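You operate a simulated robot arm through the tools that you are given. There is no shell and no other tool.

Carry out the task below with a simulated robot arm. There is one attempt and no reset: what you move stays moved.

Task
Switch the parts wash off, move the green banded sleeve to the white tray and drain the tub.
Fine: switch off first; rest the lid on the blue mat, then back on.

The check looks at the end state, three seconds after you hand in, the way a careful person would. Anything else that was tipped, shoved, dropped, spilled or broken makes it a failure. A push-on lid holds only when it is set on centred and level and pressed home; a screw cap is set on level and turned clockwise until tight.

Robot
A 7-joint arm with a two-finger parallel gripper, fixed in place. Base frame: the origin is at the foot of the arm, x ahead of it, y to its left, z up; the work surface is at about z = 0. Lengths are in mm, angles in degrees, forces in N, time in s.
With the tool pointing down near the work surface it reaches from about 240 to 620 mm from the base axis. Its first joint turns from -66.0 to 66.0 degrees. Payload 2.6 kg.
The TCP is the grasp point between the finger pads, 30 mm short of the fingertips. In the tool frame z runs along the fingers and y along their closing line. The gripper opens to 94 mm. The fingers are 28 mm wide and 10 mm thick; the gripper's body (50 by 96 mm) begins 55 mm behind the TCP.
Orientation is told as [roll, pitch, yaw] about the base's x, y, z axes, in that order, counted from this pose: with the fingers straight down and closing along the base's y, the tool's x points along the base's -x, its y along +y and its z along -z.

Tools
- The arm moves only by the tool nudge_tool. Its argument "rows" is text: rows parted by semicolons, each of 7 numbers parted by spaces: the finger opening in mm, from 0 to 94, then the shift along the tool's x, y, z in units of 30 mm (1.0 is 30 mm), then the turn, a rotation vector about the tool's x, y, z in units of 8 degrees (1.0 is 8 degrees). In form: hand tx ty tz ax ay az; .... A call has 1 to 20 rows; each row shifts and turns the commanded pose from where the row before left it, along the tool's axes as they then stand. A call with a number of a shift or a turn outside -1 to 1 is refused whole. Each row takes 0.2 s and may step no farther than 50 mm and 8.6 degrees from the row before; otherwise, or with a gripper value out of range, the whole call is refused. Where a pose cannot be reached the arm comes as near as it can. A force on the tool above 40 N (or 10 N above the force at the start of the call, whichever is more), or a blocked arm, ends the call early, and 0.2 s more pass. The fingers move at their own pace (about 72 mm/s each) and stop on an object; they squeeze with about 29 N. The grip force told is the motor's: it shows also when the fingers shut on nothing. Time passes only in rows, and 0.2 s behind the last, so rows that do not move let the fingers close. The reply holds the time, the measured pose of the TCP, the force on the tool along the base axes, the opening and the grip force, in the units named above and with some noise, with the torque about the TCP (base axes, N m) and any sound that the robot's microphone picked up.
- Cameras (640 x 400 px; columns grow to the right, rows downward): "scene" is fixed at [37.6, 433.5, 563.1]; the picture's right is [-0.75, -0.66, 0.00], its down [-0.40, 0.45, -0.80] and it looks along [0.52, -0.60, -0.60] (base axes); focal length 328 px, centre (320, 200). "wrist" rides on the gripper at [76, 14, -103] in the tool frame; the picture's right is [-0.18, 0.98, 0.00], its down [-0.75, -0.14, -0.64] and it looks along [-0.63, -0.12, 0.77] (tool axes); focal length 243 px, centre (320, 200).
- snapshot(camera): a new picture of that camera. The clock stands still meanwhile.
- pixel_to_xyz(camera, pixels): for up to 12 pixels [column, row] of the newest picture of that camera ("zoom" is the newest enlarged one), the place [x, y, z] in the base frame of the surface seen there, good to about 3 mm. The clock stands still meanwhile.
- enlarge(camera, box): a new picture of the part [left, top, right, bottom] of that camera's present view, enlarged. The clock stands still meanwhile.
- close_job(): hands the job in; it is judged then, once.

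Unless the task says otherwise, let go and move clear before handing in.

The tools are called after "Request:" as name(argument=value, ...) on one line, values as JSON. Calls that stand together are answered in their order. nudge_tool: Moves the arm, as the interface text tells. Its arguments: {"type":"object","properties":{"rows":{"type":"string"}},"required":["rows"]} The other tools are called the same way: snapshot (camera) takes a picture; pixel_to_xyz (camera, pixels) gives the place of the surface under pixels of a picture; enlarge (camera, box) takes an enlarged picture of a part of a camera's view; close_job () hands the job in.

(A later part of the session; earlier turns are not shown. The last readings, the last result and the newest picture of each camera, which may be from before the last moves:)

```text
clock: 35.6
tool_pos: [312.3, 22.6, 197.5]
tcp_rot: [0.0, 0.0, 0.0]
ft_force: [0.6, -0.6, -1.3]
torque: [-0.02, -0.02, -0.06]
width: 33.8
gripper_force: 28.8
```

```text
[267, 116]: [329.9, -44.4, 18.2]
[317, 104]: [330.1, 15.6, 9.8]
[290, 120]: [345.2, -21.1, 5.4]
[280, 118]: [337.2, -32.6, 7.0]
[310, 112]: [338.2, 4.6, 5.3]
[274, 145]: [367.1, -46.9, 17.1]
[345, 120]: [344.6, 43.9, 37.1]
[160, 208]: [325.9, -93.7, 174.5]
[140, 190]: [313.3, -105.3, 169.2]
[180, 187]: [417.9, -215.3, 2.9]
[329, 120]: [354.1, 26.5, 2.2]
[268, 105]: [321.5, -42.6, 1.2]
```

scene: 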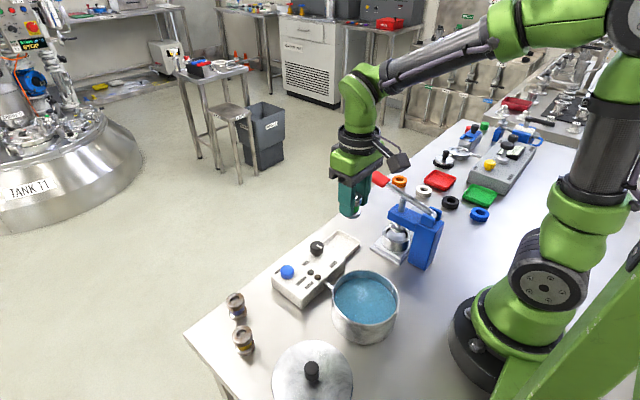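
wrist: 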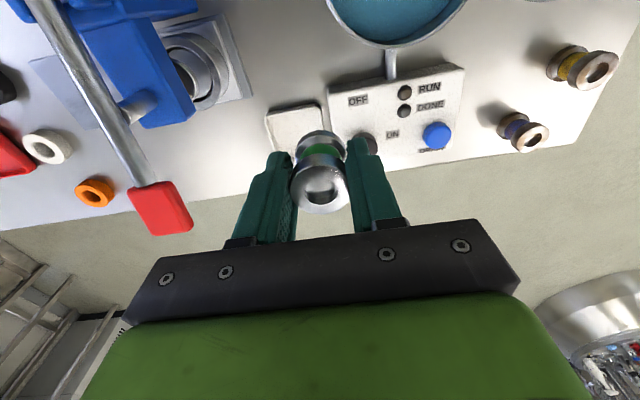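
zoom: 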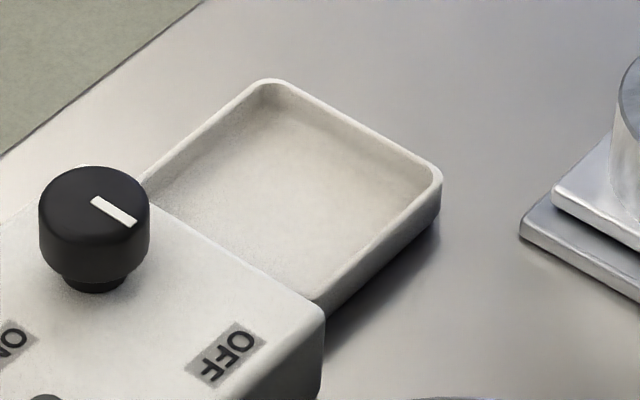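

The tray spans about x 328–392, y -48–15 with rim at z≈17 and floor at 6; the sleeve reaches only about 5 mm past my fingertips, so the tips would foul the rim. I'll go back over the tub, set the sleeve down there and regrip 12 mm higher.

Request:
nudge_tool(rows="20 0.4 0.3 0 0 0 0;20 0.7 0.5 0 0 0 0;20 0.7 0.6 0 0 0 0;20 0.7 0.6 0 0 0 0;20 0.5 0.4 0 0 0 0;20 0.2 0.2 0 0 0 0;20 0 0 0 0 0 0")

Request:
snapshot(camera="wrist")

Request:
snapshot(camera="scene")

```text
clock: 37.2
tool_pos: [216.5, 100.2, 198.0]
tcp_rot: [0.0, 0.1, 0.1]
ft_force: [0.1, 0.3, -0.3]
torque: [-0.01, 0.03, -0.04]
width: 33.5
gripper_force: 29.2
```

```text
taken
```

wrist: 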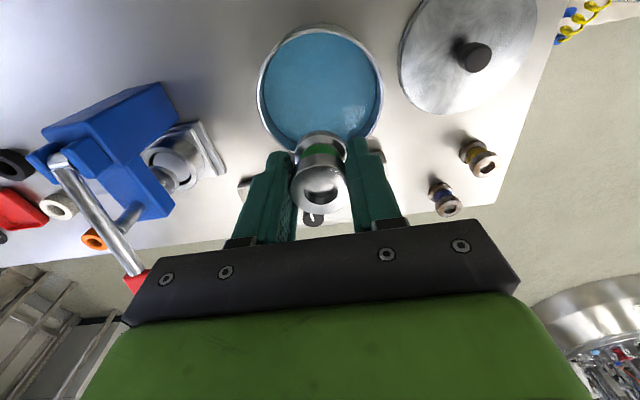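

```text
taken
```

scene: 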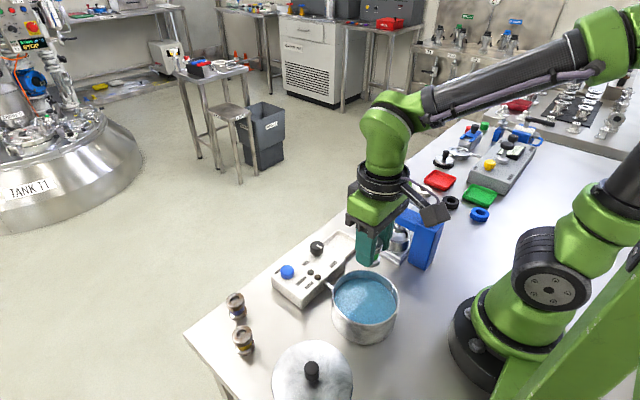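

The tool is back over the tub at the same spot; a total of 5.0 units down returns the sleeve to where it stood. I'll lower it gently.

Request:
nudge_tool(rows="20 0 0 0.7 0 0 0;20 0 0 0.8 0 0 0;20 0 0 0.8 0 0 0;20 0 0 0.8 0 0 0;20 0 0 0.8 0 0 0;20 0 0 0.6 0 0 0;20 0 0 0.3 0 0 0;20 0 0 0.15 0 0 0;20 0 0 0 0 0 0")

```text
clock: 39.2
tool_pos: [216.6, 100.4, 49.0]
tcp_rot: [0.0, 0.1, 0.1]
ft_force: [-0.4, -0.2, -0.3]
torque: [-0.02, 0.01, 0.0]
width: 33.6
gripper_force: 28.7
```

No contact yet at z≈49, so about 1.5 mm remains. I'll lower that, release, rise 12 mm and regrip.

Request:
nudge_tool(rows="20 0 0 0.05 0 0 0;20 0 0 0 0 0 0;40 0 0 0 0 0 0;46 0 0 0 0 0 0;46 0 0 -0.4 0 0 0;46 0 0 0 0 0 0;20 0 0 0 0 0 0;20 0 0 0 0 0 0;20 0 0 0 0 0 0")

Request:
enlarge(camera="wrist", box=[220, 50, 420, 250])

```text
clock: 41.2
tool_pos: [217.0, 100.2, 58.9]
tcp_rot: [-0.1, 0.0, 0.0]
ft_force: [-0.8, -1.7, 5.9]
torque: [-0.06, 0.05, -0.01]
width: 32.9
gripper_force: 29.0
```

```text
2.00 times, centred on (320, 150) of wrist
```

zoom: 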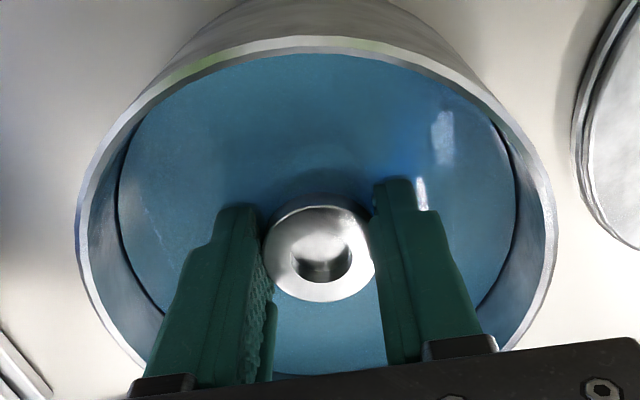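

The sleeve is gripped again at 32.9 mm, 12 mm higher. I'll lift it and check it hangs straight.

Request:
nudge_tool(rows="20 0 0 -0.1 0 0 0;20 0 0 -0.3 0 0 0;20 0 0 -0.6 0 0 0;20 0 0 -0.7 0 0 0;20 0 0 -0.7 0 0 0;20 0 0 -0.7 0 0 0;20 0 0 -0.7 0 0 0;20 0 0 0 0 0 0")

Request:
enlarge(camera="wrist", box=[220, 80, 420, 250])

Request:
enlarge(camera="scene", box=[310, 200, 450, 350])

```text
clock: 43.0
tool_pos: [215.8, 101.4, 172.2]
tcp_rot: [0.0, -0.1, 0.1]
ft_force: [0.2, 1.1, -1.4]
torque: [0.03, -0.01, -0.01]
width: 32.9
gripper_force: 28.5
```

```text
2.35 times, centred on (320, 165) of wrist
```

zoom: 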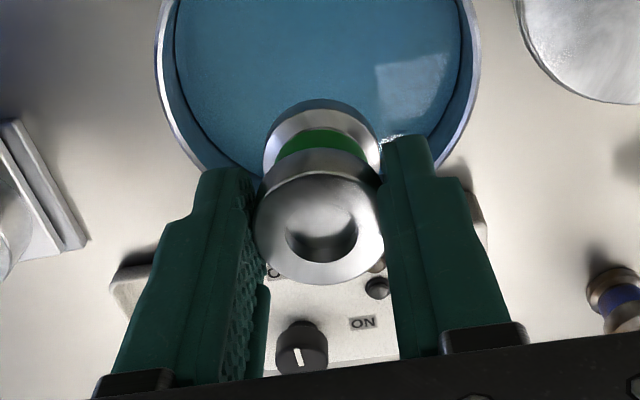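

```text
2.67 times, centred on (380, 275) of scene
```

zoom: 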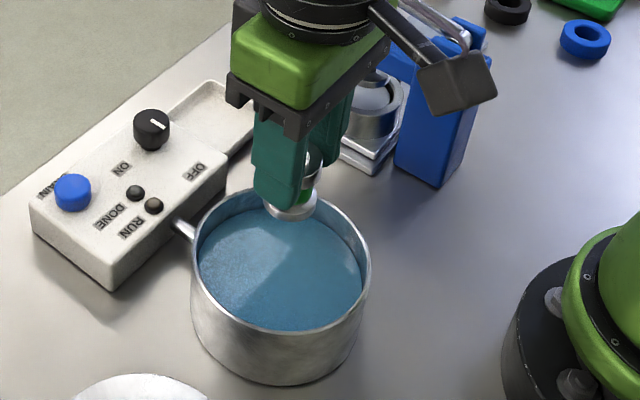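

The sleeve hangs straight. After a short drip I'll carry it above the tray centre (360,-17) and turn the tool to yaw -90, which keeps the hand clear of the press handle and panel.

Request:
nudge_tool(rows="20 0 0 0 0 0 0;20 0 0 0 0 0 0;20 0 0 0 0 0 0;20 0 0 0 0 0 0;20 0 0 0 0 0 0;20 -0.4 -0.327 0 0 0 0;20 -0.8 -0.653 0 0 0 0;20 -0.8 -0.653 0 0 0 0;20 -0.8 -0.653 0 0 0 0;20 -0.8 -0.653 0 0 0 0;20 -0.8 -0.653 0 0 0 0;20 -0.4 -0.327 0 0 0 0;20 0 0 0 0 0 0")

Request:
nudge_tool(rows="20 0 0 0 0 0 0.9375;20 0 0 0 0 0 0.9375;20 0 0 0 0 0 0.9375;20 0 0 0 0 0 0.9375;20 0 0 0 0 0 0.9375;20 0 0 0 0 0 0.9375;20 0 0 0 0 0 0.9375;20 0 0 0 0 0 0.9375;20 0 0 0 0 0 0.9375;20 0 0 0 0 0 0.9375;20 0 0 0 0 0 0.9375;20 0 0 0 0 0 0.9375;20 0 0 0 0 0 0")

Request:
snapshot(camera="wrist")

Request:
snapshot(camera="scene")

```text
clock: 45.8
tool_pos: [363.3, -14.9, 172.7]
tcp_rot: [0.0, 0.0, 0.0]
ft_force: [0.0, -0.9, -0.7]
torque: [0.01, -0.01, 0.01]
width: 33.0
gripper_force: 29.1
```

```text
clock: 48.6
tool_pos: [361.7, -16.9, 173.5]
tcp_rot: [-0.1, 0.0, -90.0]
ft_force: [0.3, -0.1, -0.7]
torque: [0.01, -0.01, -0.02]
width: 33.0
gripper_force: 28.8
```

```text
taken
```

wrist: 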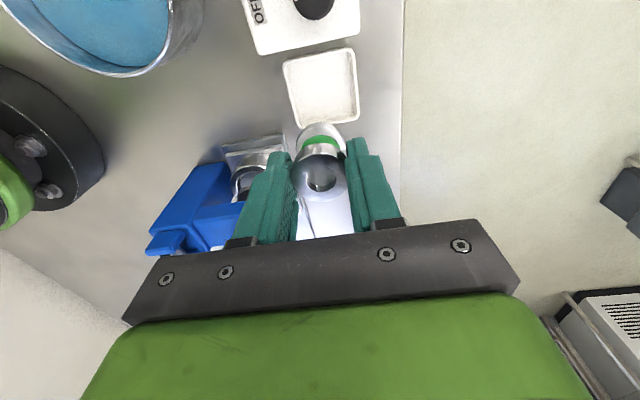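

```text
taken
```

scene: 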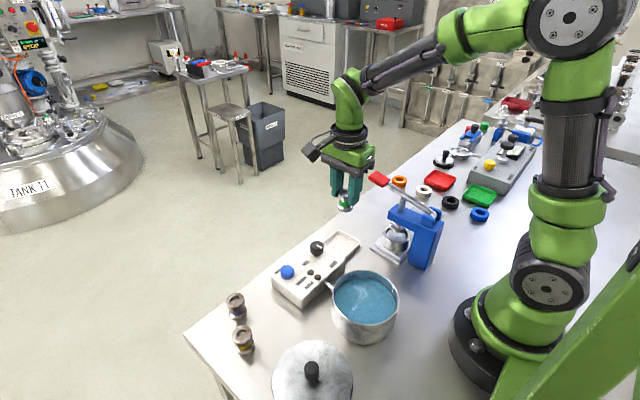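

The tool is at yaw -90 over the tray; I'll measure the tray's corners in the wrist picture ((283,62), (354,48), (358,115), (298,125)).

Request:
pixel_to_xyz(camera="wrist", pixels=[[285, 64], [352, 51], [356, 112], [300, 122], [320, 85], [287, 75], [353, 80], [292, 100], [320, 58], [340, 115], [310, 110], [345, 100]])

Request:
enlarge(camera="wrist", box=[240, 30, 420, 200])

```text
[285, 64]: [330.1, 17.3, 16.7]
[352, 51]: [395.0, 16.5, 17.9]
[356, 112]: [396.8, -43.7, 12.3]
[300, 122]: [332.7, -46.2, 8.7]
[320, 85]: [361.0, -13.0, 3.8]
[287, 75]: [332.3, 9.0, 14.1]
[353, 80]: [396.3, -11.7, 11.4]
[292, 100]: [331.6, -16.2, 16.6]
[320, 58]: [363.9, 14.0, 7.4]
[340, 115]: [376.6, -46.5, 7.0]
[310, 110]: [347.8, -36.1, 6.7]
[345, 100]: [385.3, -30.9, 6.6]
```

```text
2.35 times, centred on (330, 115) of wrist
```

zoom: 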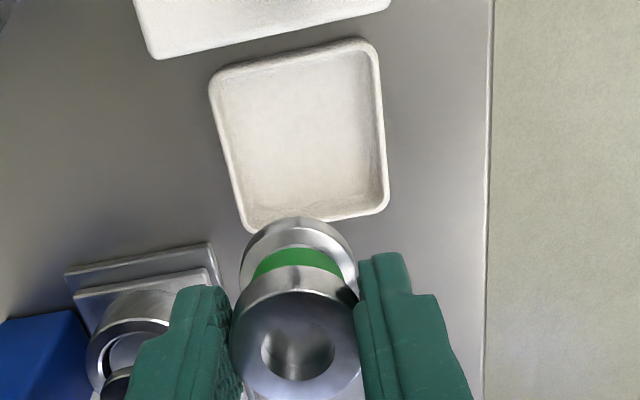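

The tray's centre is about (363,-15). I'll nudge 2 mm to it and lower until just above the tray floor.

Request:
nudge_tool(rows="20 0.05 0.06 0 0 0 0;20 0 0 0.8 0 0 0;20 0 0 0.8 0 0 0;20 0 0 0.8 0 0 0;20 0 0 0.8 0 0 0;20 0 0 0.5 0 0 0;20 0 0 0 0 0 0")

Request:
enlarge(camera="scene", box=[290, 160, 430, 280])

Request:
enlarge(camera="wrist", box=[220, 80, 420, 250])

```text
clock: 50.2
tool_pos: [362.7, -15.8, 61.3]
tcp_rot: [0.1, 0.0, -89.9]
ft_force: [-0.3, 0.1, -1.4]
torque: [0.03, 0.04, 0.01]
width: 32.7
gripper_force: 28.9
```

```text
3.33 times, centred on (360, 220) of scene
```

zoom: 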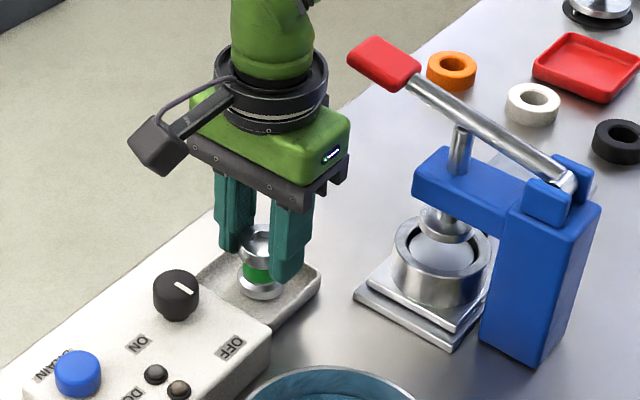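

```text
2.35 times, centred on (320, 165) of wrist
```

zoom: 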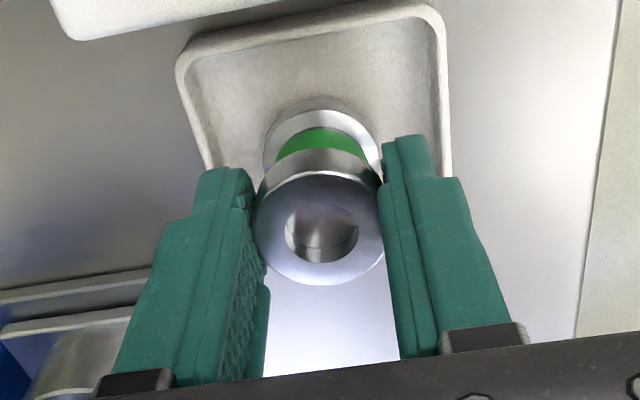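

The sleeve is over the tray, about 8 mm above the floor. I'll lower in small steps until contact.

Request:
nudge_tool(rows="20 0 0 0.1 0 0 0;20 0 0 0.08 0 0 0;20 0 0 0.05 0 0 0;20 0 0 0 0 0 0")

```text
clock: 51.2
tool_pos: [362.8, -18.3, 55.2]
tcp_rot: [0.0, 0.0, -90.0]
ft_force: [-3.9, 1.9, 18.4]
torque: [-0.04, 0.14, -0.03]
width: 33.1
gripper_force: 28.7
```

Contact at about 18 N: the sleeve is on the tray floor. I'll ease 1 mm, open slightly to 44 mm, and lift straight off.

Request:
nudge_tool(rows="20 0 0 -0.03 0 0 0;36 0 0 0 0 0 0;44 0 0 0 0 0 0;44 0 0 0 0 0 0;44 0 0 -0.4 0 0 0;44 0 0 -0.6 0 0 0;50 0 0 -1 0 0 0;50 0 0 -1 0 0 0;50 0 0 -1 0 0 0;50 0 0 0 0 0 0")

Request:
snapshot(camera="wrist")

Request:
enlarge(camera="scene", box=[260, 200, 420, 320])

```text
clock: 53.4
tool_pos: [360.9, -12.6, 178.7]
tcp_rot: [0.0, 0.1, -90.0]
ft_force: [0.1, 0.4, 0.5]
torque: [0.01, 0.02, 0.02]
width: 50.0
gripper_force: 0.0
```

```text
taken
```

wrist: 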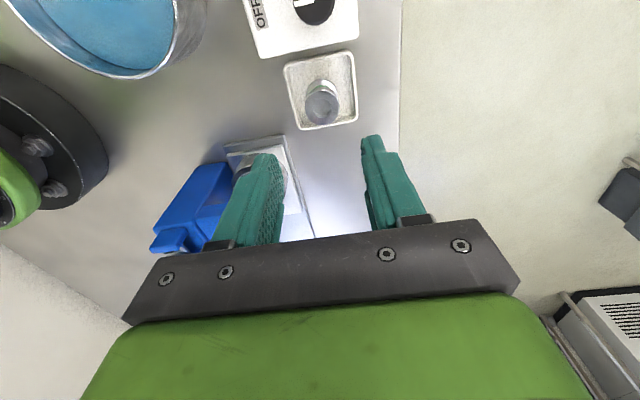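

```text
3.33 times, centred on (340, 260) of scene
```

zoom: 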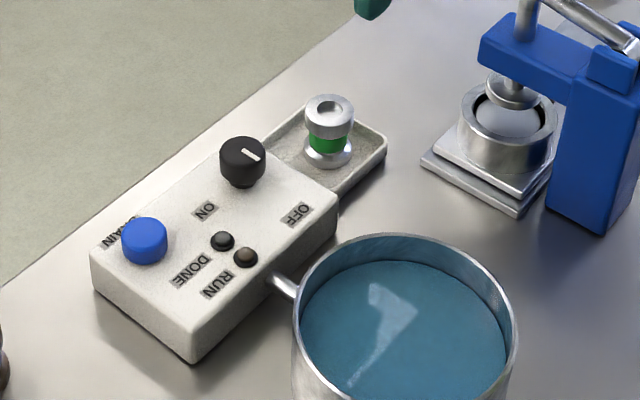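

The green sleeve stands upright in the white tray. Next I turn back to yaw 0, close the fingers, and go above the DRAIN button near (375,146).

Request:
nudge_tool(rows="20 0 0 0 0 0 -0.9375;20 0 0 0 0 0 -0.9375;20 0 0 0 0 0 -0.9375;20 0 0 0 0 0 -0.9375;20 0 0 0 0 0 -0.9375;20 0 0 0 0 0 -0.9375;20 0 0 0 0 0 -0.9375;0 0 0 0 0 0 -0.9375;0 0 0 0 0 0 -0.9375;0 0 0 0 0 0 -0.9375;0 0 0 0 0 0 -0.9375;0 0 0 0 0 0 -0.9375;0 0 0 0 0 0 0")

Request:
nudge_tool(rows="0 -0.07 0.9 0 0 0 0;0 -0.07 0.9 0 0 0 0;0 -0.07 0.9 0 0 0 0;0 -0.07 0.9 0 0 0 0;0 -0.07 0.9 0 0 0 0;0 -0.07 0.85 0 0 0 0;0 0 0 0.7 0 0 0;0 0 0 0.7 0 0 0;0 0 0 0 0 0 0")

Request:
snapshot(camera="wrist")

Request:
enlarge(camera="scene", box=[230, 180, 410, 330])

```text
clock: 56.2
tool_pos: [363.9, -14.2, 175.8]
tcp_rot: [0.0, 0.0, 0.0]
ft_force: [-0.4, 0.9, -0.1]
torque: [-0.02, 0.02, 0.05]
width: 0.0
gripper_force: 29.2
```

```text
clock: 58.2
tool_pos: [376.1, 145.0, 136.1]
tcp_rot: [0.1, 0.0, -0.1]
ft_force: [-0.4, -0.2, 0.3]
torque: [0.01, -0.01, -0.01]
width: 0.3
gripper_force: 29.2
```

```text
taken
```

wrist: 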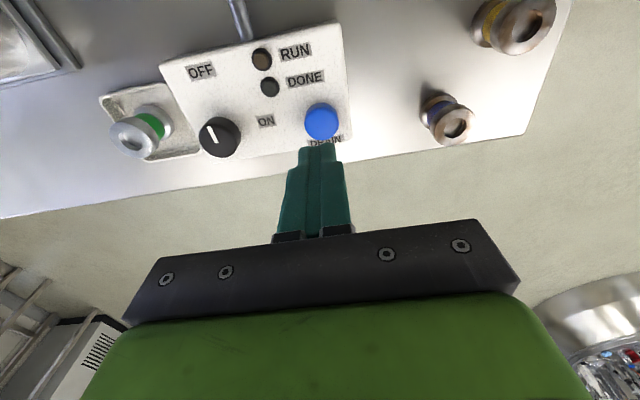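

```text
2.67 times, centred on (320, 255) of scene
```

zoom: 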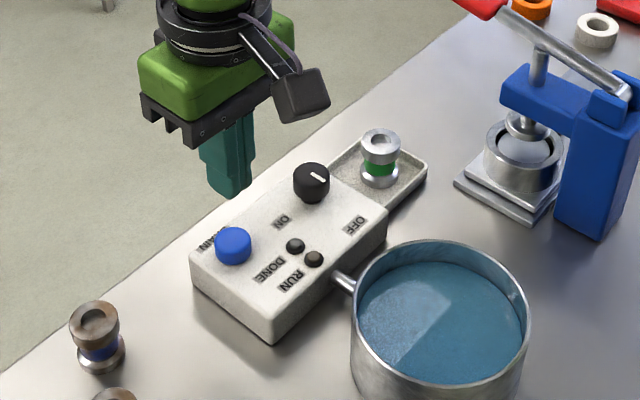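

The button at wrist (321,122) works out within 2 mm of under the fingertips. I'll lower to just above it, then press in small steps.

Request:
nudge_tool(rows="0 0.05 0.01 0.7 0 0 0;0 0 0 0.7 0 0 0;0 0 0 0.2 0 0 0;0 0 0 0.1 0 0 0;0 0 0 0.08 0 0 0;0 0 0 0.08 0 0 0;0 0 0 0 0 0 0")

Request:
enlarge(camera="scene", box=[230, 180, 410, 330])

```text
clock: 59.8
tool_pos: [372.9, 145.0, 78.9]
tcp_rot: [0.0, 0.0, 0.0]
ft_force: [0.8, 0.9, 1.7]
torque: [-0.01, -0.01, -0.02]
width: 0.0
gripper_force: 29.2
```

```text
2.67 times, centred on (320, 255) of scene
```

zoom: 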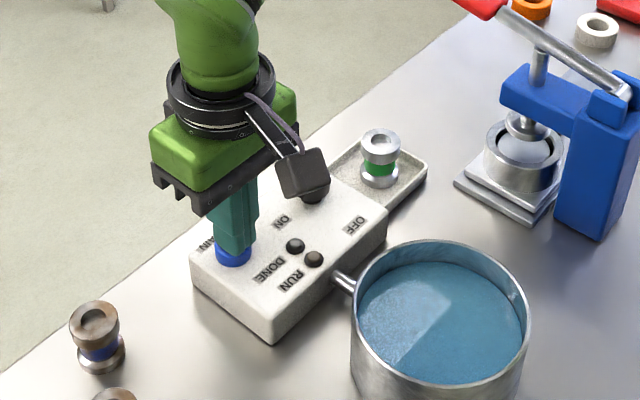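

The tips are on the button (slight 1.7 N). I'll press further in small steps and hold.

Request:
nudge_tool(rows="0 0 0 0.06 0 0 0;0 0 0 0.06 0 0 0;0 0 0 0.06 0 0 0;0 0 0 0 0 0 0;0 0 0 0 0 0 0")

Request:
enlarge(camera="scene", box=[230, 180, 410, 330])

```text
clock: 61.0
tool_pos: [374.1, 145.3, 72.8]
tcp_rot: [0.0, 0.0, -0.1]
ft_force: [-3.9, -2.9, 12.9]
torque: [-0.09, 0.11, -0.03]
width: 0.1
gripper_force: 29.0
heard: click
```

```text
2.67 times, centred on (320, 255) of scene
```

zoom: 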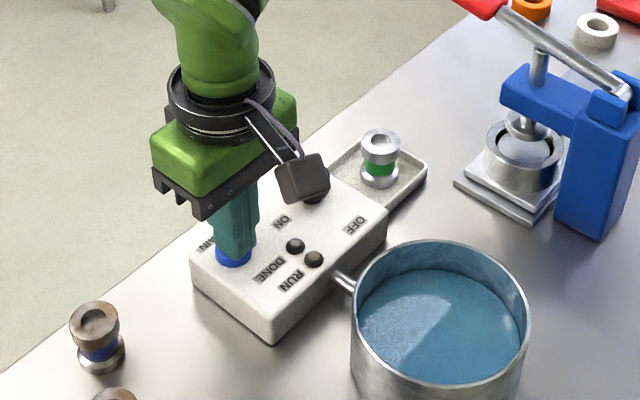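

A click was heard and the liquid level looks a little lower. I'll hold the button and watch.

Request:
nudge_tool(rows="0 0 0 0 0 0 0;0 0 0 0 0 0 0;0 0 0 0 0 0 0;0 0 0 0 0 0 0;0 0 0 0 0 0 0;0 0 0 0 0 0 0;0 0 0 0 0 0 0;0 0 0 0 0 0 0;0 0 0 0 0 0 0;0 0 0 0 0 0 0")

Request:
enlarge(camera="scene", box=[230, 180, 410, 330])

```text
clock: 63.2
tool_pos: [374.9, 145.0, 73.4]
tcp_rot: [0.0, -0.1, 0.0]
ft_force: [1.3, -4.1, 13.2]
torque: [-0.07, -0.04, -0.02]
width: 0.0
gripper_force: 28.4
```

```text
2.67 times, centred on (320, 255) of scene
```

zoom: 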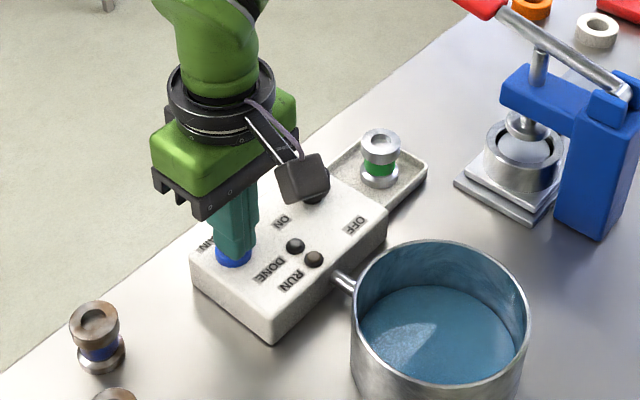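

The level is dropping steadily. I'll keep holding the button until the tub is empty.

Request:
nudge_tool(rows="0 0 0 0 0 0 0;0 0 0 0 0 0 0;0 0 0 0 0 0 0;0 0 0 0 0 0 0;0 0 0 0 0 0 0;0 0 0 0 0 0 0;0 0 0 0 0 0 0;0 0 0 0 0 0 0;0 0 0 0 0 0 0;0 0 0 0 0 0 0;0 0 0 0 0 0 0;0 0 0 0 0 0 0;0 0 0 0 0 0 0;0 0 0 0 0 0 0;0 0 0 0 0 0 0;0 0 0 0 0 0 0")

Request:
enlarge(camera="scene", box=[230, 180, 410, 330])

```text
clock: 66.6
tool_pos: [373.9, 144.6, 73.0]
tcp_rot: [0.1, -0.1, 0.0]
ft_force: [2.9, 0.7, 14.2]
torque: [-0.01, -0.12, 0.0]
width: 0.2
gripper_force: 29.2
```

```text
2.67 times, centred on (320, 255) of scene
```

zoom: 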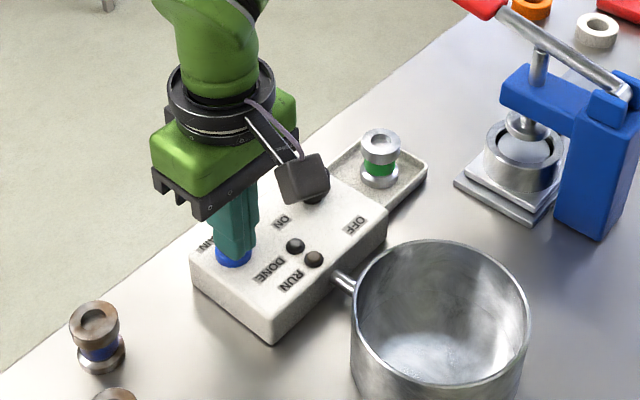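

The tub looks empty, with bare metal showing. I'll hold a further second to finish, then lift off the button.

Request:
nudge_tool(rows="0 0 0 0 0 0 0;0 0 0 0 0 0 0;0 0 0 0 0 0 0;0 0 0 0 0 0 0;0 0 0 0 0 0 0;0 0 0 0 0 0 0;0 0 0 0 0 0 0;0 0 0 0 0 0 0;0 0 0 -0.3 0 0 0;0 0 0 -0.7 0 0 0;0 0 0 -1 0 0 0;0 0 0 -1 0 0 0;0 0 0 -1 0 0 0;30 0 0 -0.7 0 0 0;60 0 0 0 0 0 0")

Request:
enlarge(camera="scene", box=[230, 220, 430, 370])

Request:
enlarge(camera="wrist", box=[120, 0, 440, 200])

```text
clock: 69.8
tool_pos: [377.0, 145.8, 212.1]
tcp_rot: [0.1, -0.1, 0.0]
ft_force: [0.6, 0.6, -0.4]
torque: [0.0, 0.0, 0.05]
width: 60.0
gripper_force: 0.0
```

```text
2.67 times, centred on (330, 295) of scene
```

zoom: 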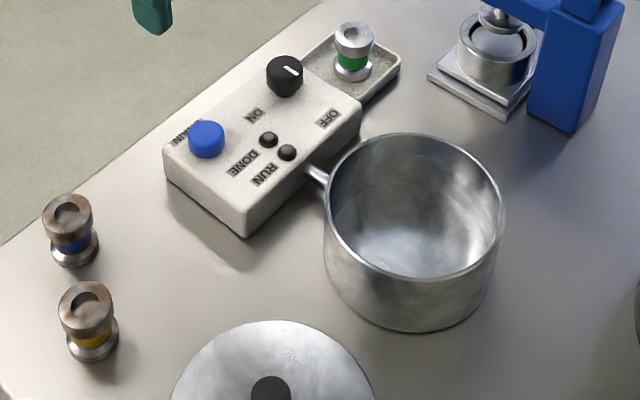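

```text
2.00 times, centred on (280, 100) of wrist
```

zoom: 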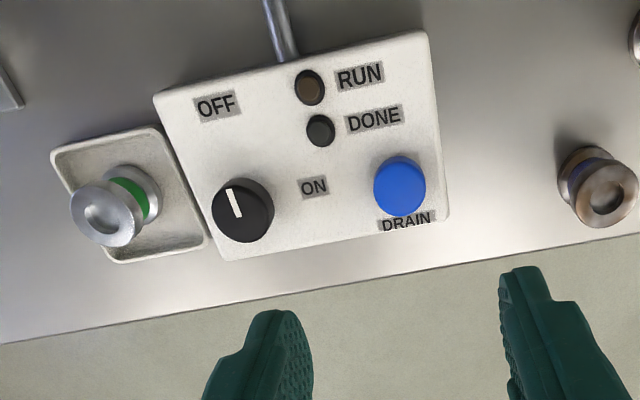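

The tub is drained, the knob mark points at OFF, and the button is free. Now back to the lid on the mat near (213,253).

Request:
nudge_tool(rows="60 0.78 0.517 0 0 0 0;60 0.78 0.517 0 0 0 0;60 0.78 0.517 0 0 0 0;60 0.78 0.517 0 0 0 0;60 0.78 0.517 0 0 0 0;60 0.78 0.517 0 0 0 0;60 0.78 0.517 0 0 0 0;60 0 0 0.9 0 0 0;60 0 0 0.9 0 0 0;60 0 0 0.5 0 0 0;60 0 0 0 0 0 0")

Request:
snapshot(camera="wrist")

Request:
enlarge(camera="wrist", box=[220, 50, 420, 220])

```text
clock: 72.2
tool_pos: [209.9, 254.0, 142.9]
tcp_rot: [0.0, -0.1, 0.0]
ft_force: [0.0, -0.2, 0.3]
torque: [0.03, 0.01, -0.03]
width: 59.9
gripper_force: 0.0
```

```text
taken
```

wrist: 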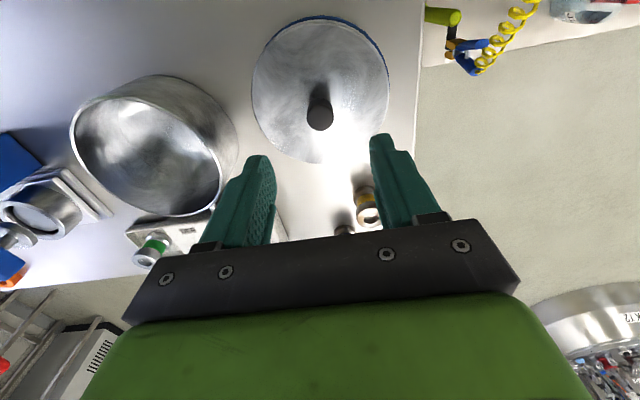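

```text
2.35 times, centred on (320, 135) of wrist
```

zoom: 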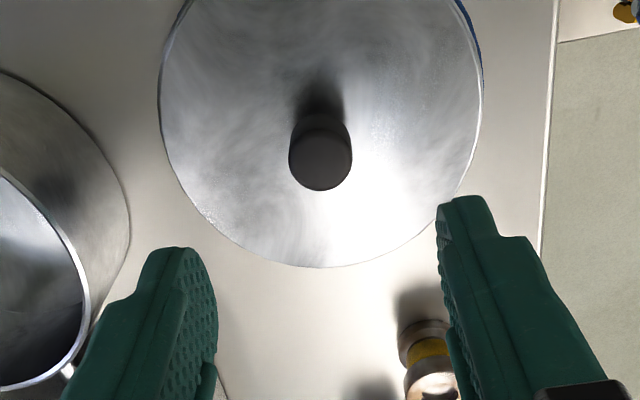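

The lid knob at wrist (320,118) is within about 2 mm of the finger centre. I'll correct, lower to TCP z≈53 and grip.

Request:
nudge_tool(rows="60 -0.05 -0.033 0 0 0 0;50 0 0 0.9 0 0 0;50 0 0 0.9 0 0 0;50 0 0 0.7 0 0 0;50 0 0 0.3 0 0 0;50 0 0 0.17 0 0 0;50 0 0 0 0 0 0;15 0 0 0 0 0 0;15 0 0 0 0 0 0;15 0 0 0 0 0 0")

Request:
enlarge(camera="wrist", box=[200, 20, 440, 250])

```text
clock: 74.4
tool_pos: [212.2, 253.5, 54.5]
tcp_rot: [0.0, 0.0, 0.0]
ft_force: [-0.5, -3.3, -0.4]
torque: [0.02, -0.01, 0.0]
width: 22.9
gripper_force: 29.1
```

```text
1.74 times, centred on (320, 135) of wrist
```

zoom: 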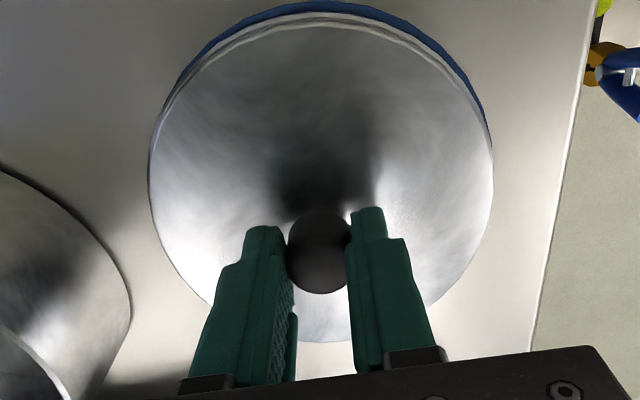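

The knob is gripped at 22.9 mm. I'll lift the lid to about 150 mm and compare how it sits in the grip with the earlier picture.

Request:
nudge_tool(rows="15 0 0 -0.2 0 0 0;15 0 0 -0.4 0 0 0;15 0 0 -0.8 0 0 0;15 0 0 -0.8 0 0 0;15 0 0 -0.9 0 0 0;15 0 0 -0.9 0 0 0;15 0 0 0 0 0 0")

Request:
snapshot(camera="wrist")

Request:
snapshot(camera="scene")

Request:
enlarge(camera="wrist", box=[200, 10, 440, 220])

Request:
nudge_tool(rows="15 0 0 0 0 0 0")

Request:
nudge_tool(rows="15 0 0 0 0 0 0")

Request:
nudge_tool(rows="15 0 0 0 0 0 0")

```text
clock: 76.0
tool_pos: [213.2, 253.0, 175.1]
tcp_rot: [0.0, 0.0, 0.0]
ft_force: [0.7, -0.4, -1.4]
torque: [-0.04, -0.01, 0.02]
width: 22.7
gripper_force: 28.7
```

```text
taken
```

wrist: 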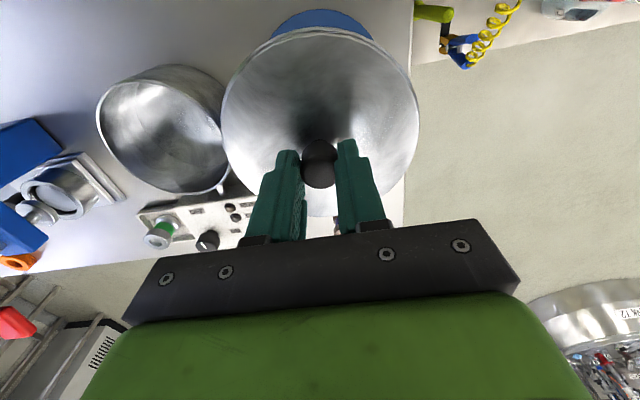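

```text
taken
```

scene: 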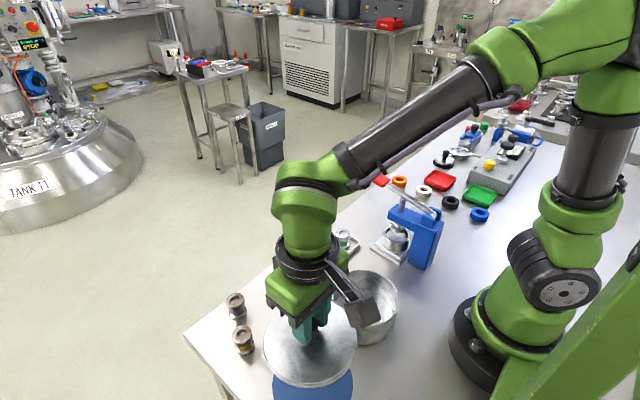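

```text
1.90 times, centred on (320, 115) of wrist
```

zoom: 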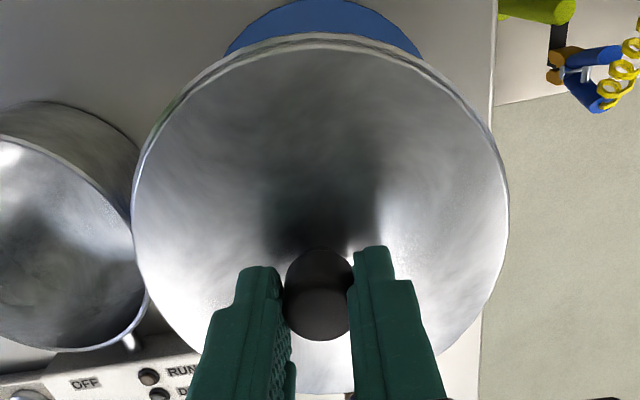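

```text
clock: 76.4
tool_pos: [212.6, 253.5, 175.2]
tcp_rot: [0.0, 0.0, 0.0]
ft_force: [0.2, -0.8, -1.5]
torque: [0.0, -0.05, -0.01]
width: 22.8
gripper_force: 28.6
```

```text
clock: 76.8
tool_pos: [213.5, 252.3, 174.8]
tcp_rot: [0.0, 0.0, 0.0]
ft_force: [-0.3, 0.0, -1.3]
torque: [-0.02, 0.01, 0.0]
width: 22.9
gripper_force: 29.1
```

```text
clock: 77.2
tool_pos: [213.6, 253.3, 174.7]
tcp_rot: [0.0, 0.1, 0.0]
ft_force: [-0.4, -0.7, -1.4]
torque: [-0.05, -0.02, -0.03]
width: 22.8
gripper_force: 29.5
```

The lid sits in the grip just as at pick-up (knob at (319,163), edges 221–418). I'll carry it back above the tub at the original pick pose, about (219.4,100.5), and compare rims.

Request:
nudge_tool(rows="15 -0.034 -0.4 0 0 0 0;15 -0.034 -0.85 0 0 0 0;15 -0.034 -0.9 0 0 0 0;15 -0.034 -0.9 0 0 0 0;15 -0.034 -0.9 0 0 0 0;15 -0.034 -0.75 0 0 0 0;15 0 -0.383 0 0 0 0;15 0 0 0 0 0 0")

Request:
nudge_tool(rows="15 0 0 0.6 0 0 0;15 0 0 0.5 0 0 0;15 0 0 0 0 0 0")

Request:
snapshot(camera="scene")

Request:
enlarge(camera="scene", box=[305, 240, 425, 350])

Request:
nudge_tool(rows="15 0 0 0 0 0 0")

Request:
nudge_tool(rows="15 0 0 0 0 0 0")

Request:
nudge_tool(rows="15 0 0 0 0 0 0")

Request:
nudge_tool(rows="15 0 0 0 0 0 0")

```text
clock: 79.0
tool_pos: [216.7, 99.6, 174.1]
tcp_rot: [0.0, 0.0, 0.0]
ft_force: [-0.4, 0.0, -0.8]
torque: [-0.03, -0.01, 0.0]
width: 22.9
gripper_force: 28.9
```

```text
clock: 79.8
tool_pos: [217.7, 99.5, 141.4]
tcp_rot: [0.1, 0.0, -0.1]
ft_force: [0.4, 0.3, -0.9]
torque: [0.0, 0.01, 0.0]
width: 22.8
gripper_force: 29.2
```

```text
taken
```

scene: 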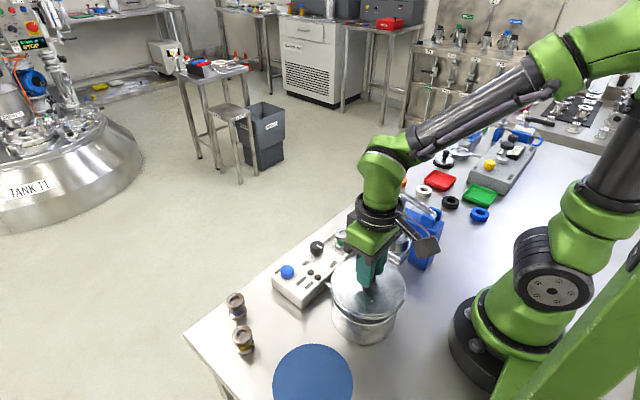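

```text
3.64 times, centred on (365, 295) of scene
```

zoom: 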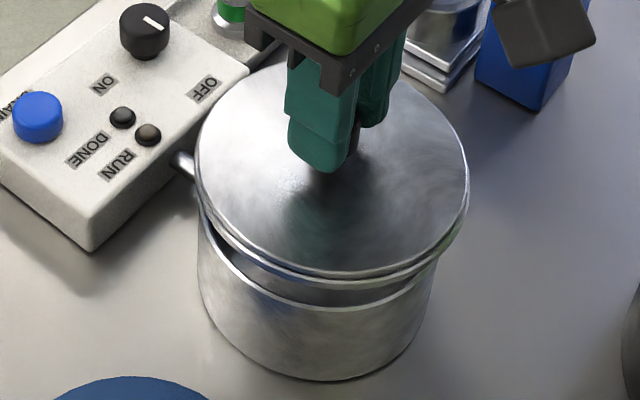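

```text
clock: 80.2
tool_pos: [217.9, 98.3, 140.9]
tcp_rot: [0.0, 0.0, 0.0]
ft_force: [0.7, -0.1, -0.5]
torque: [-0.04, 0.01, 0.01]
width: 22.9
gripper_force: 28.8
```

```text
clock: 80.6
tool_pos: [219.2, 99.1, 141.3]
tcp_rot: [0.0, 0.0, -0.1]
ft_force: [-0.7, 0.3, -1.6]
torque: [-0.03, 0.01, -0.02]
width: 22.9
gripper_force: 29.2
```

```text
clock: 81.0
tool_pos: [217.3, 98.3, 141.3]
tcp_rot: [0.1, 0.0, -0.1]
ft_force: [-0.2, -0.6, -2.0]
torque: [-0.01, 0.0, 0.01]
width: 23.0
gripper_force: 28.6
```

```text
clock: 81.4
tool_pos: [216.1, 98.6, 141.8]
tcp_rot: [-0.1, 0.0, -0.1]
ft_force: [-0.4, -0.6, -0.8]
torque: [0.05, -0.04, 0.01]
width: 22.8
gripper_force: 29.3
```

Averaged readings put the TCP at about (217.5,98.9), slightly short of the pick pose, and the rim comparison in the scene view agrees. I'll correct by about (+1.6,+1.3), lower until nearly touching, and check the overhang.

Request:
nudge_tool(rows="15 -0.055 0.045 0 0 0 0;15 0 0 0.4 0 0 0;15 0 0 0.35 0 0 0;15 0 0 0 0 0 0")

Request:
enlarge(camera="scene", box=[320, 260, 410, 350])

Request:
nudge_tool(rows="15 0 0 0 0 0 0")

Request:
nudge_tool(rows="15 0 0 0 0 0 0")

Request:
nudge_tool(rows="15 0 0 0 0 0 0")

Request:
enlarge(camera="scene", box=[322, 265, 362, 345])

Request:
enlarge(camera="scene", box=[370, 265, 410, 345])

```text
clock: 82.4
tool_pos: [219.1, 99.2, 120.0]
tcp_rot: [0.0, 0.0, 0.0]
ft_force: [0.2, -0.3, -1.1]
torque: [-0.01, -0.01, 0.05]
width: 23.2
gripper_force: 29.2
```

```text
4.44 times, centred on (365, 305) of scene
```

zoom: 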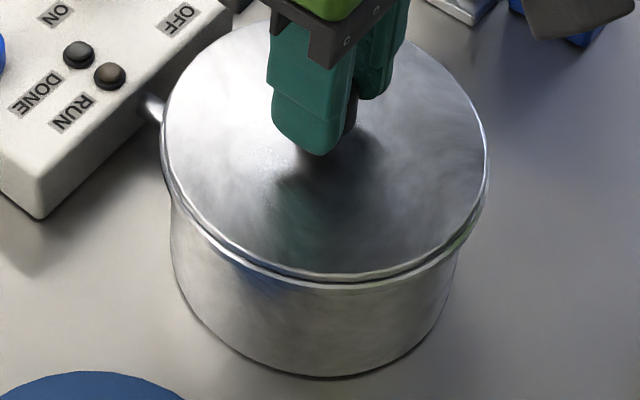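

```text
clock: 82.8
tool_pos: [219.7, 99.6, 121.1]
tcp_rot: [0.0, -0.1, 0.0]
ft_force: [0.3, 1.0, -1.7]
torque: [-0.03, 0.01, 0.0]
width: 22.9
gripper_force: 29.7
```

```text
clock: 83.2
tool_pos: [218.9, 99.5, 121.5]
tcp_rot: [0.0, 0.0, 0.0]
ft_force: [0.7, 0.2, -1.7]
torque: [-0.02, 0.0, 0.0]
width: 23.0
gripper_force: 29.0
```

```text
clock: 83.6
tool_pos: [218.6, 99.5, 122.0]
tcp_rot: [0.0, 0.1, -0.1]
ft_force: [0.2, 0.9, -2.7]
torque: [0.03, 0.0, 0.02]
width: 22.9
gripper_force: 28.9
```

```text
5.00 times, centred on (342, 305) of scene
```

zoom: 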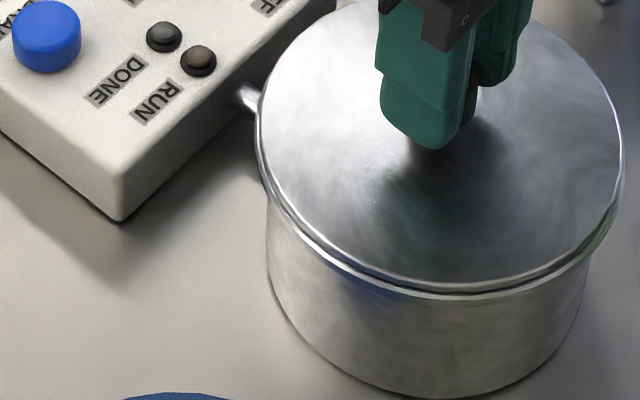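

```text
5.00 times, centred on (390, 305) of scene
```

zoom: 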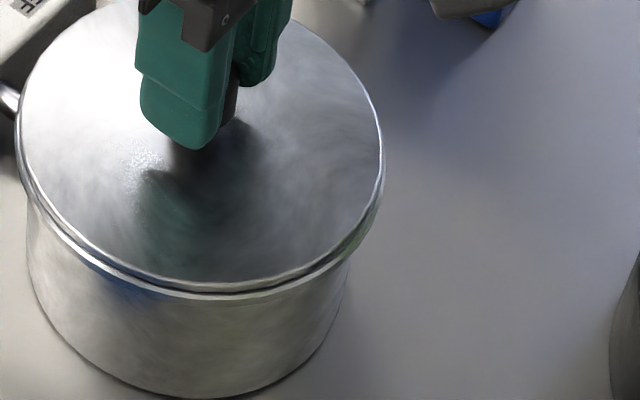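

The lid now sits with even overhang left and right over the tub (TCP ≈ (219.1,99.5,121)). I'll lower gently to contact, watching side forces.

Request:
nudge_tool(rows="15 0 0 0.15 0 0 0;15 0 0 0.1 0 0 0;15 0 0 0.05 0 0 0;15 0 0 0 0 0 0")

```text
clock: 84.6
tool_pos: [220.0, 101.5, 112.1]
tcp_rot: [0.0, 0.0, 0.1]
ft_force: [0.6, -0.1, -1.2]
torque: [0.0, -0.01, -0.02]
width: 22.8
gripper_force: 28.9
```

Request:
nudge_tool(rows="15 0 0 0.05 0 0 0;15 0 0 0.05 0 0 0;15 0 0 0 0 0 0")

Request:
enlarge(camera="scene", box=[320, 260, 410, 350])

```text
clock: 85.4
tool_pos: [220.5, 98.9, 109.0]
tcp_rot: [0.1, -0.2, 0.0]
ft_force: [-4.4, -18.7, 28.2]
torque: [-0.4, 0.14, -0.06]
width: 23.0
gripper_force: 28.8
heard: snap
```

```text
4.44 times, centred on (365, 305) of scene
```

zoom: 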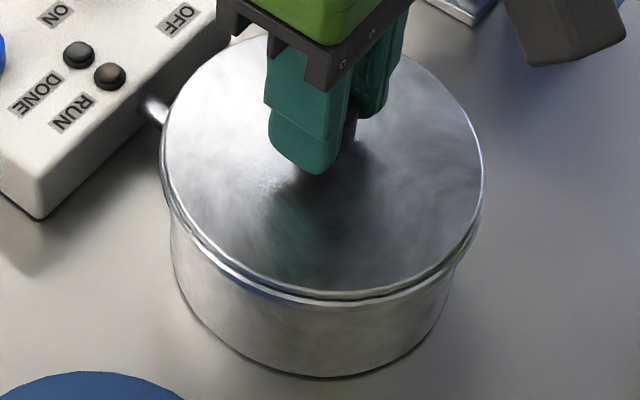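

A snap was heard with 28 N down-force and about 19 N side load toward -y. I'll ease 1 mm toward -y to relieve it, press slightly more, and read again.

Request:
nudge_tool(rows="15 0 -0.04 0 0 0 0;15 0 0 0 0 0 0")

Request:
nudge_tool(rows="15 0 0 0.03 0 0 0;15 0 0 0 0 0 0")

```text
clock: 86.0
tool_pos: [219.3, 100.2, 110.7]
tcp_rot: [-0.1, -0.1, 0.0]
ft_force: [0.2, -10.9, 19.7]
torque: [-0.56, -0.05, -0.01]
width: 22.7
gripper_force: 29.0
```

```text
clock: 86.6
tool_pos: [219.6, 101.5, 108.1]
tcp_rot: [0.1, 0.0, -0.1]
ft_force: [-5.7, -10.3, 28.0]
torque: [-0.6, 0.16, 0.0]
width: 22.9
gripper_force: 29.3
```

It is firm now (stiff against pressing). I'll open the fingers, rise a little, and inspect whether the lid is level and fully home.

Request:
nudge_tool(rows="26 0 0 0 0 0 0;40 0 0 0 0 0 0;50 0 0 0 0 0 0;50 0 0 -0.5 0 0 0;50 0 0 -0.8 0 0 0;50 0 0 -0.8 0 0 0;50 0 0 0 0 0 0")

Request:
snapshot(camera="wrist")

Request:
enlarge(camera="scene", box=[320, 260, 410, 350])

Request:
enlarge(camera="wrist", box=[220, 0, 420, 190])

```text
clock: 88.2
tool_pos: [219.8, 100.2, 171.2]
tcp_rot: [0.0, 0.0, 0.0]
ft_force: [0.4, -0.5, 0.4]
torque: [-0.02, 0.03, -0.02]
width: 49.8
gripper_force: 0.0
```

```text
taken
```

wrist: 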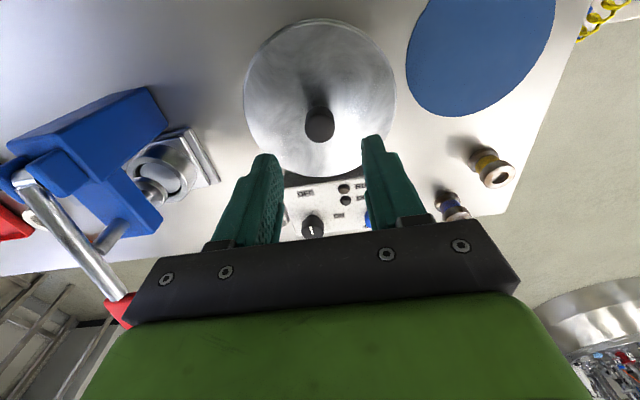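

```text
4.44 times, centred on (365, 305) of scene
```

zoom: 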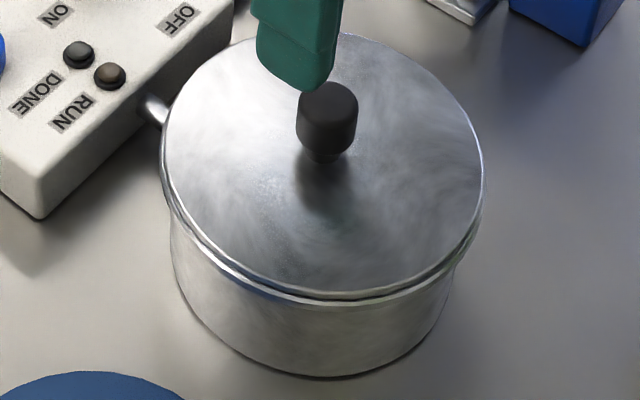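

```text
2.11 times, centred on (320, 95) of wrist
```

zoom: 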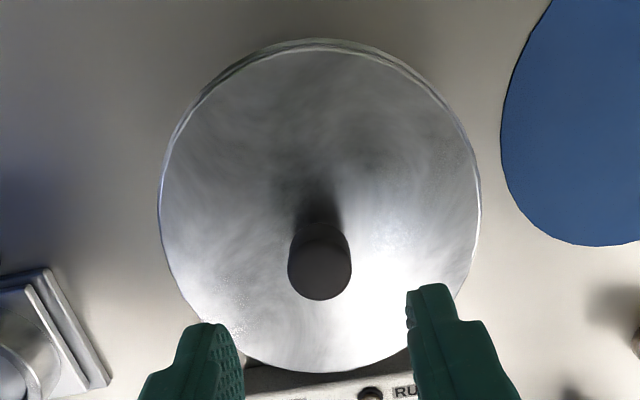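

The lid looks level. I'll compare it with the very first view of the tub using the same enlargement.

Request:
enlarge(camera="scene", box=[260, 220, 420, 340])

Request:
pixel_to_xyz(camera="wrist", pixels=[[320, 127], [250, 95], [390, 95], [320, 30], [320, 168], [290, 60], [355, 60], [285, 140]])

```text
3.33 times, centred on (340, 280) of scene
```

zoom: 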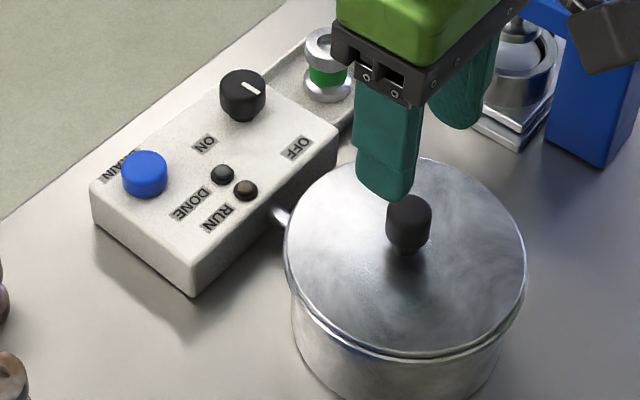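

```text
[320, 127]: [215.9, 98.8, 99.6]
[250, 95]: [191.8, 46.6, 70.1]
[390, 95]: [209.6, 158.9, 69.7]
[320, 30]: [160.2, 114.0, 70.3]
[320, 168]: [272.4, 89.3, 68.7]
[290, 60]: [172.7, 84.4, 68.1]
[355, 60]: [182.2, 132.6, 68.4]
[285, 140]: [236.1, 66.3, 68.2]
```

The lid matches its original look (knob at (409,222), edges 284–527) and its rim is level at z≈68–70. To make sure it is home, I'll press straight down on the knob with closed fingers.

Request:
nudge_tool(rows="0 0.09 0 0 0 0 0;0 0 0 0 0 0 0;0 0 0 0 0 0 0;0 0 0 0 0 0 0;0 0 0 0.7 0 0 0;0 0 0 0.4 0 0 0;0 0 0 0 0 0 0")

Request:
snapshot(camera="wrist")

```text
clock: 89.8
tool_pos: [216.5, 100.3, 137.1]
tcp_rot: [0.0, 0.0, 0.0]
ft_force: [-0.3, -0.7, -0.1]
torque: [0.01, 0.02, 0.05]
width: 0.0
gripper_force: 29.5
```

```text
taken
```

wrist: 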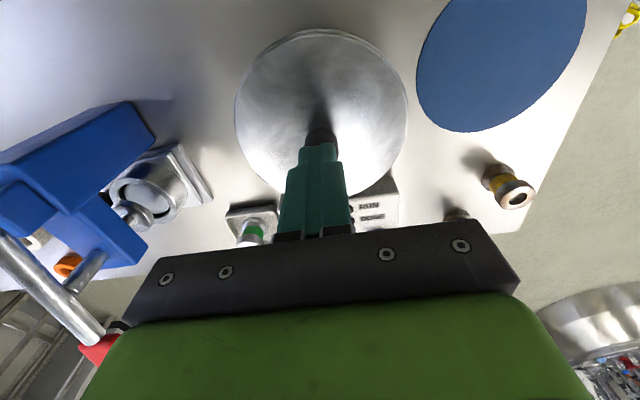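

The fingertips are right over the lid knob, about 6 mm above it. I'll press in small steps.

Request:
nudge_tool(rows="0 0 0 0.12 0 0 0;0 0 0 0.06 0 0 0;0 0 0 0.04 0 0 0;0 0 0 0.04 0 0 0;0 0 0 0.04 0 0 0;0 0 0 0 0 0 0")

```text
clock: 91.2
tool_pos: [216.0, 100.8, 129.2]
tcp_rot: [0.0, 0.0, 0.0]
ft_force: [0.1, 0.2, -0.6]
torque: [0.01, 0.01, 0.01]
width: 0.4
gripper_force: 28.9
```

Request:
nudge_tool(rows="0 0 0 0.04 0 0 0;0 0 0 0.04 0 0 0;0 0 0 0.04 0 0 0;0 0 0 0 0 0 0")

```text
clock: 92.0
tool_pos: [216.6, 100.4, 126.7]
tcp_rot: [0.0, -0.1, -0.1]
ft_force: [-2.8, -1.5, 6.8]
torque: [-0.07, 0.09, 0.04]
width: 0.1
gripper_force: 28.6
stopped in row 4: the force on the tool passed its limit at 49 N (the readings are from after the stop); the commanded pose is now the measured one
```

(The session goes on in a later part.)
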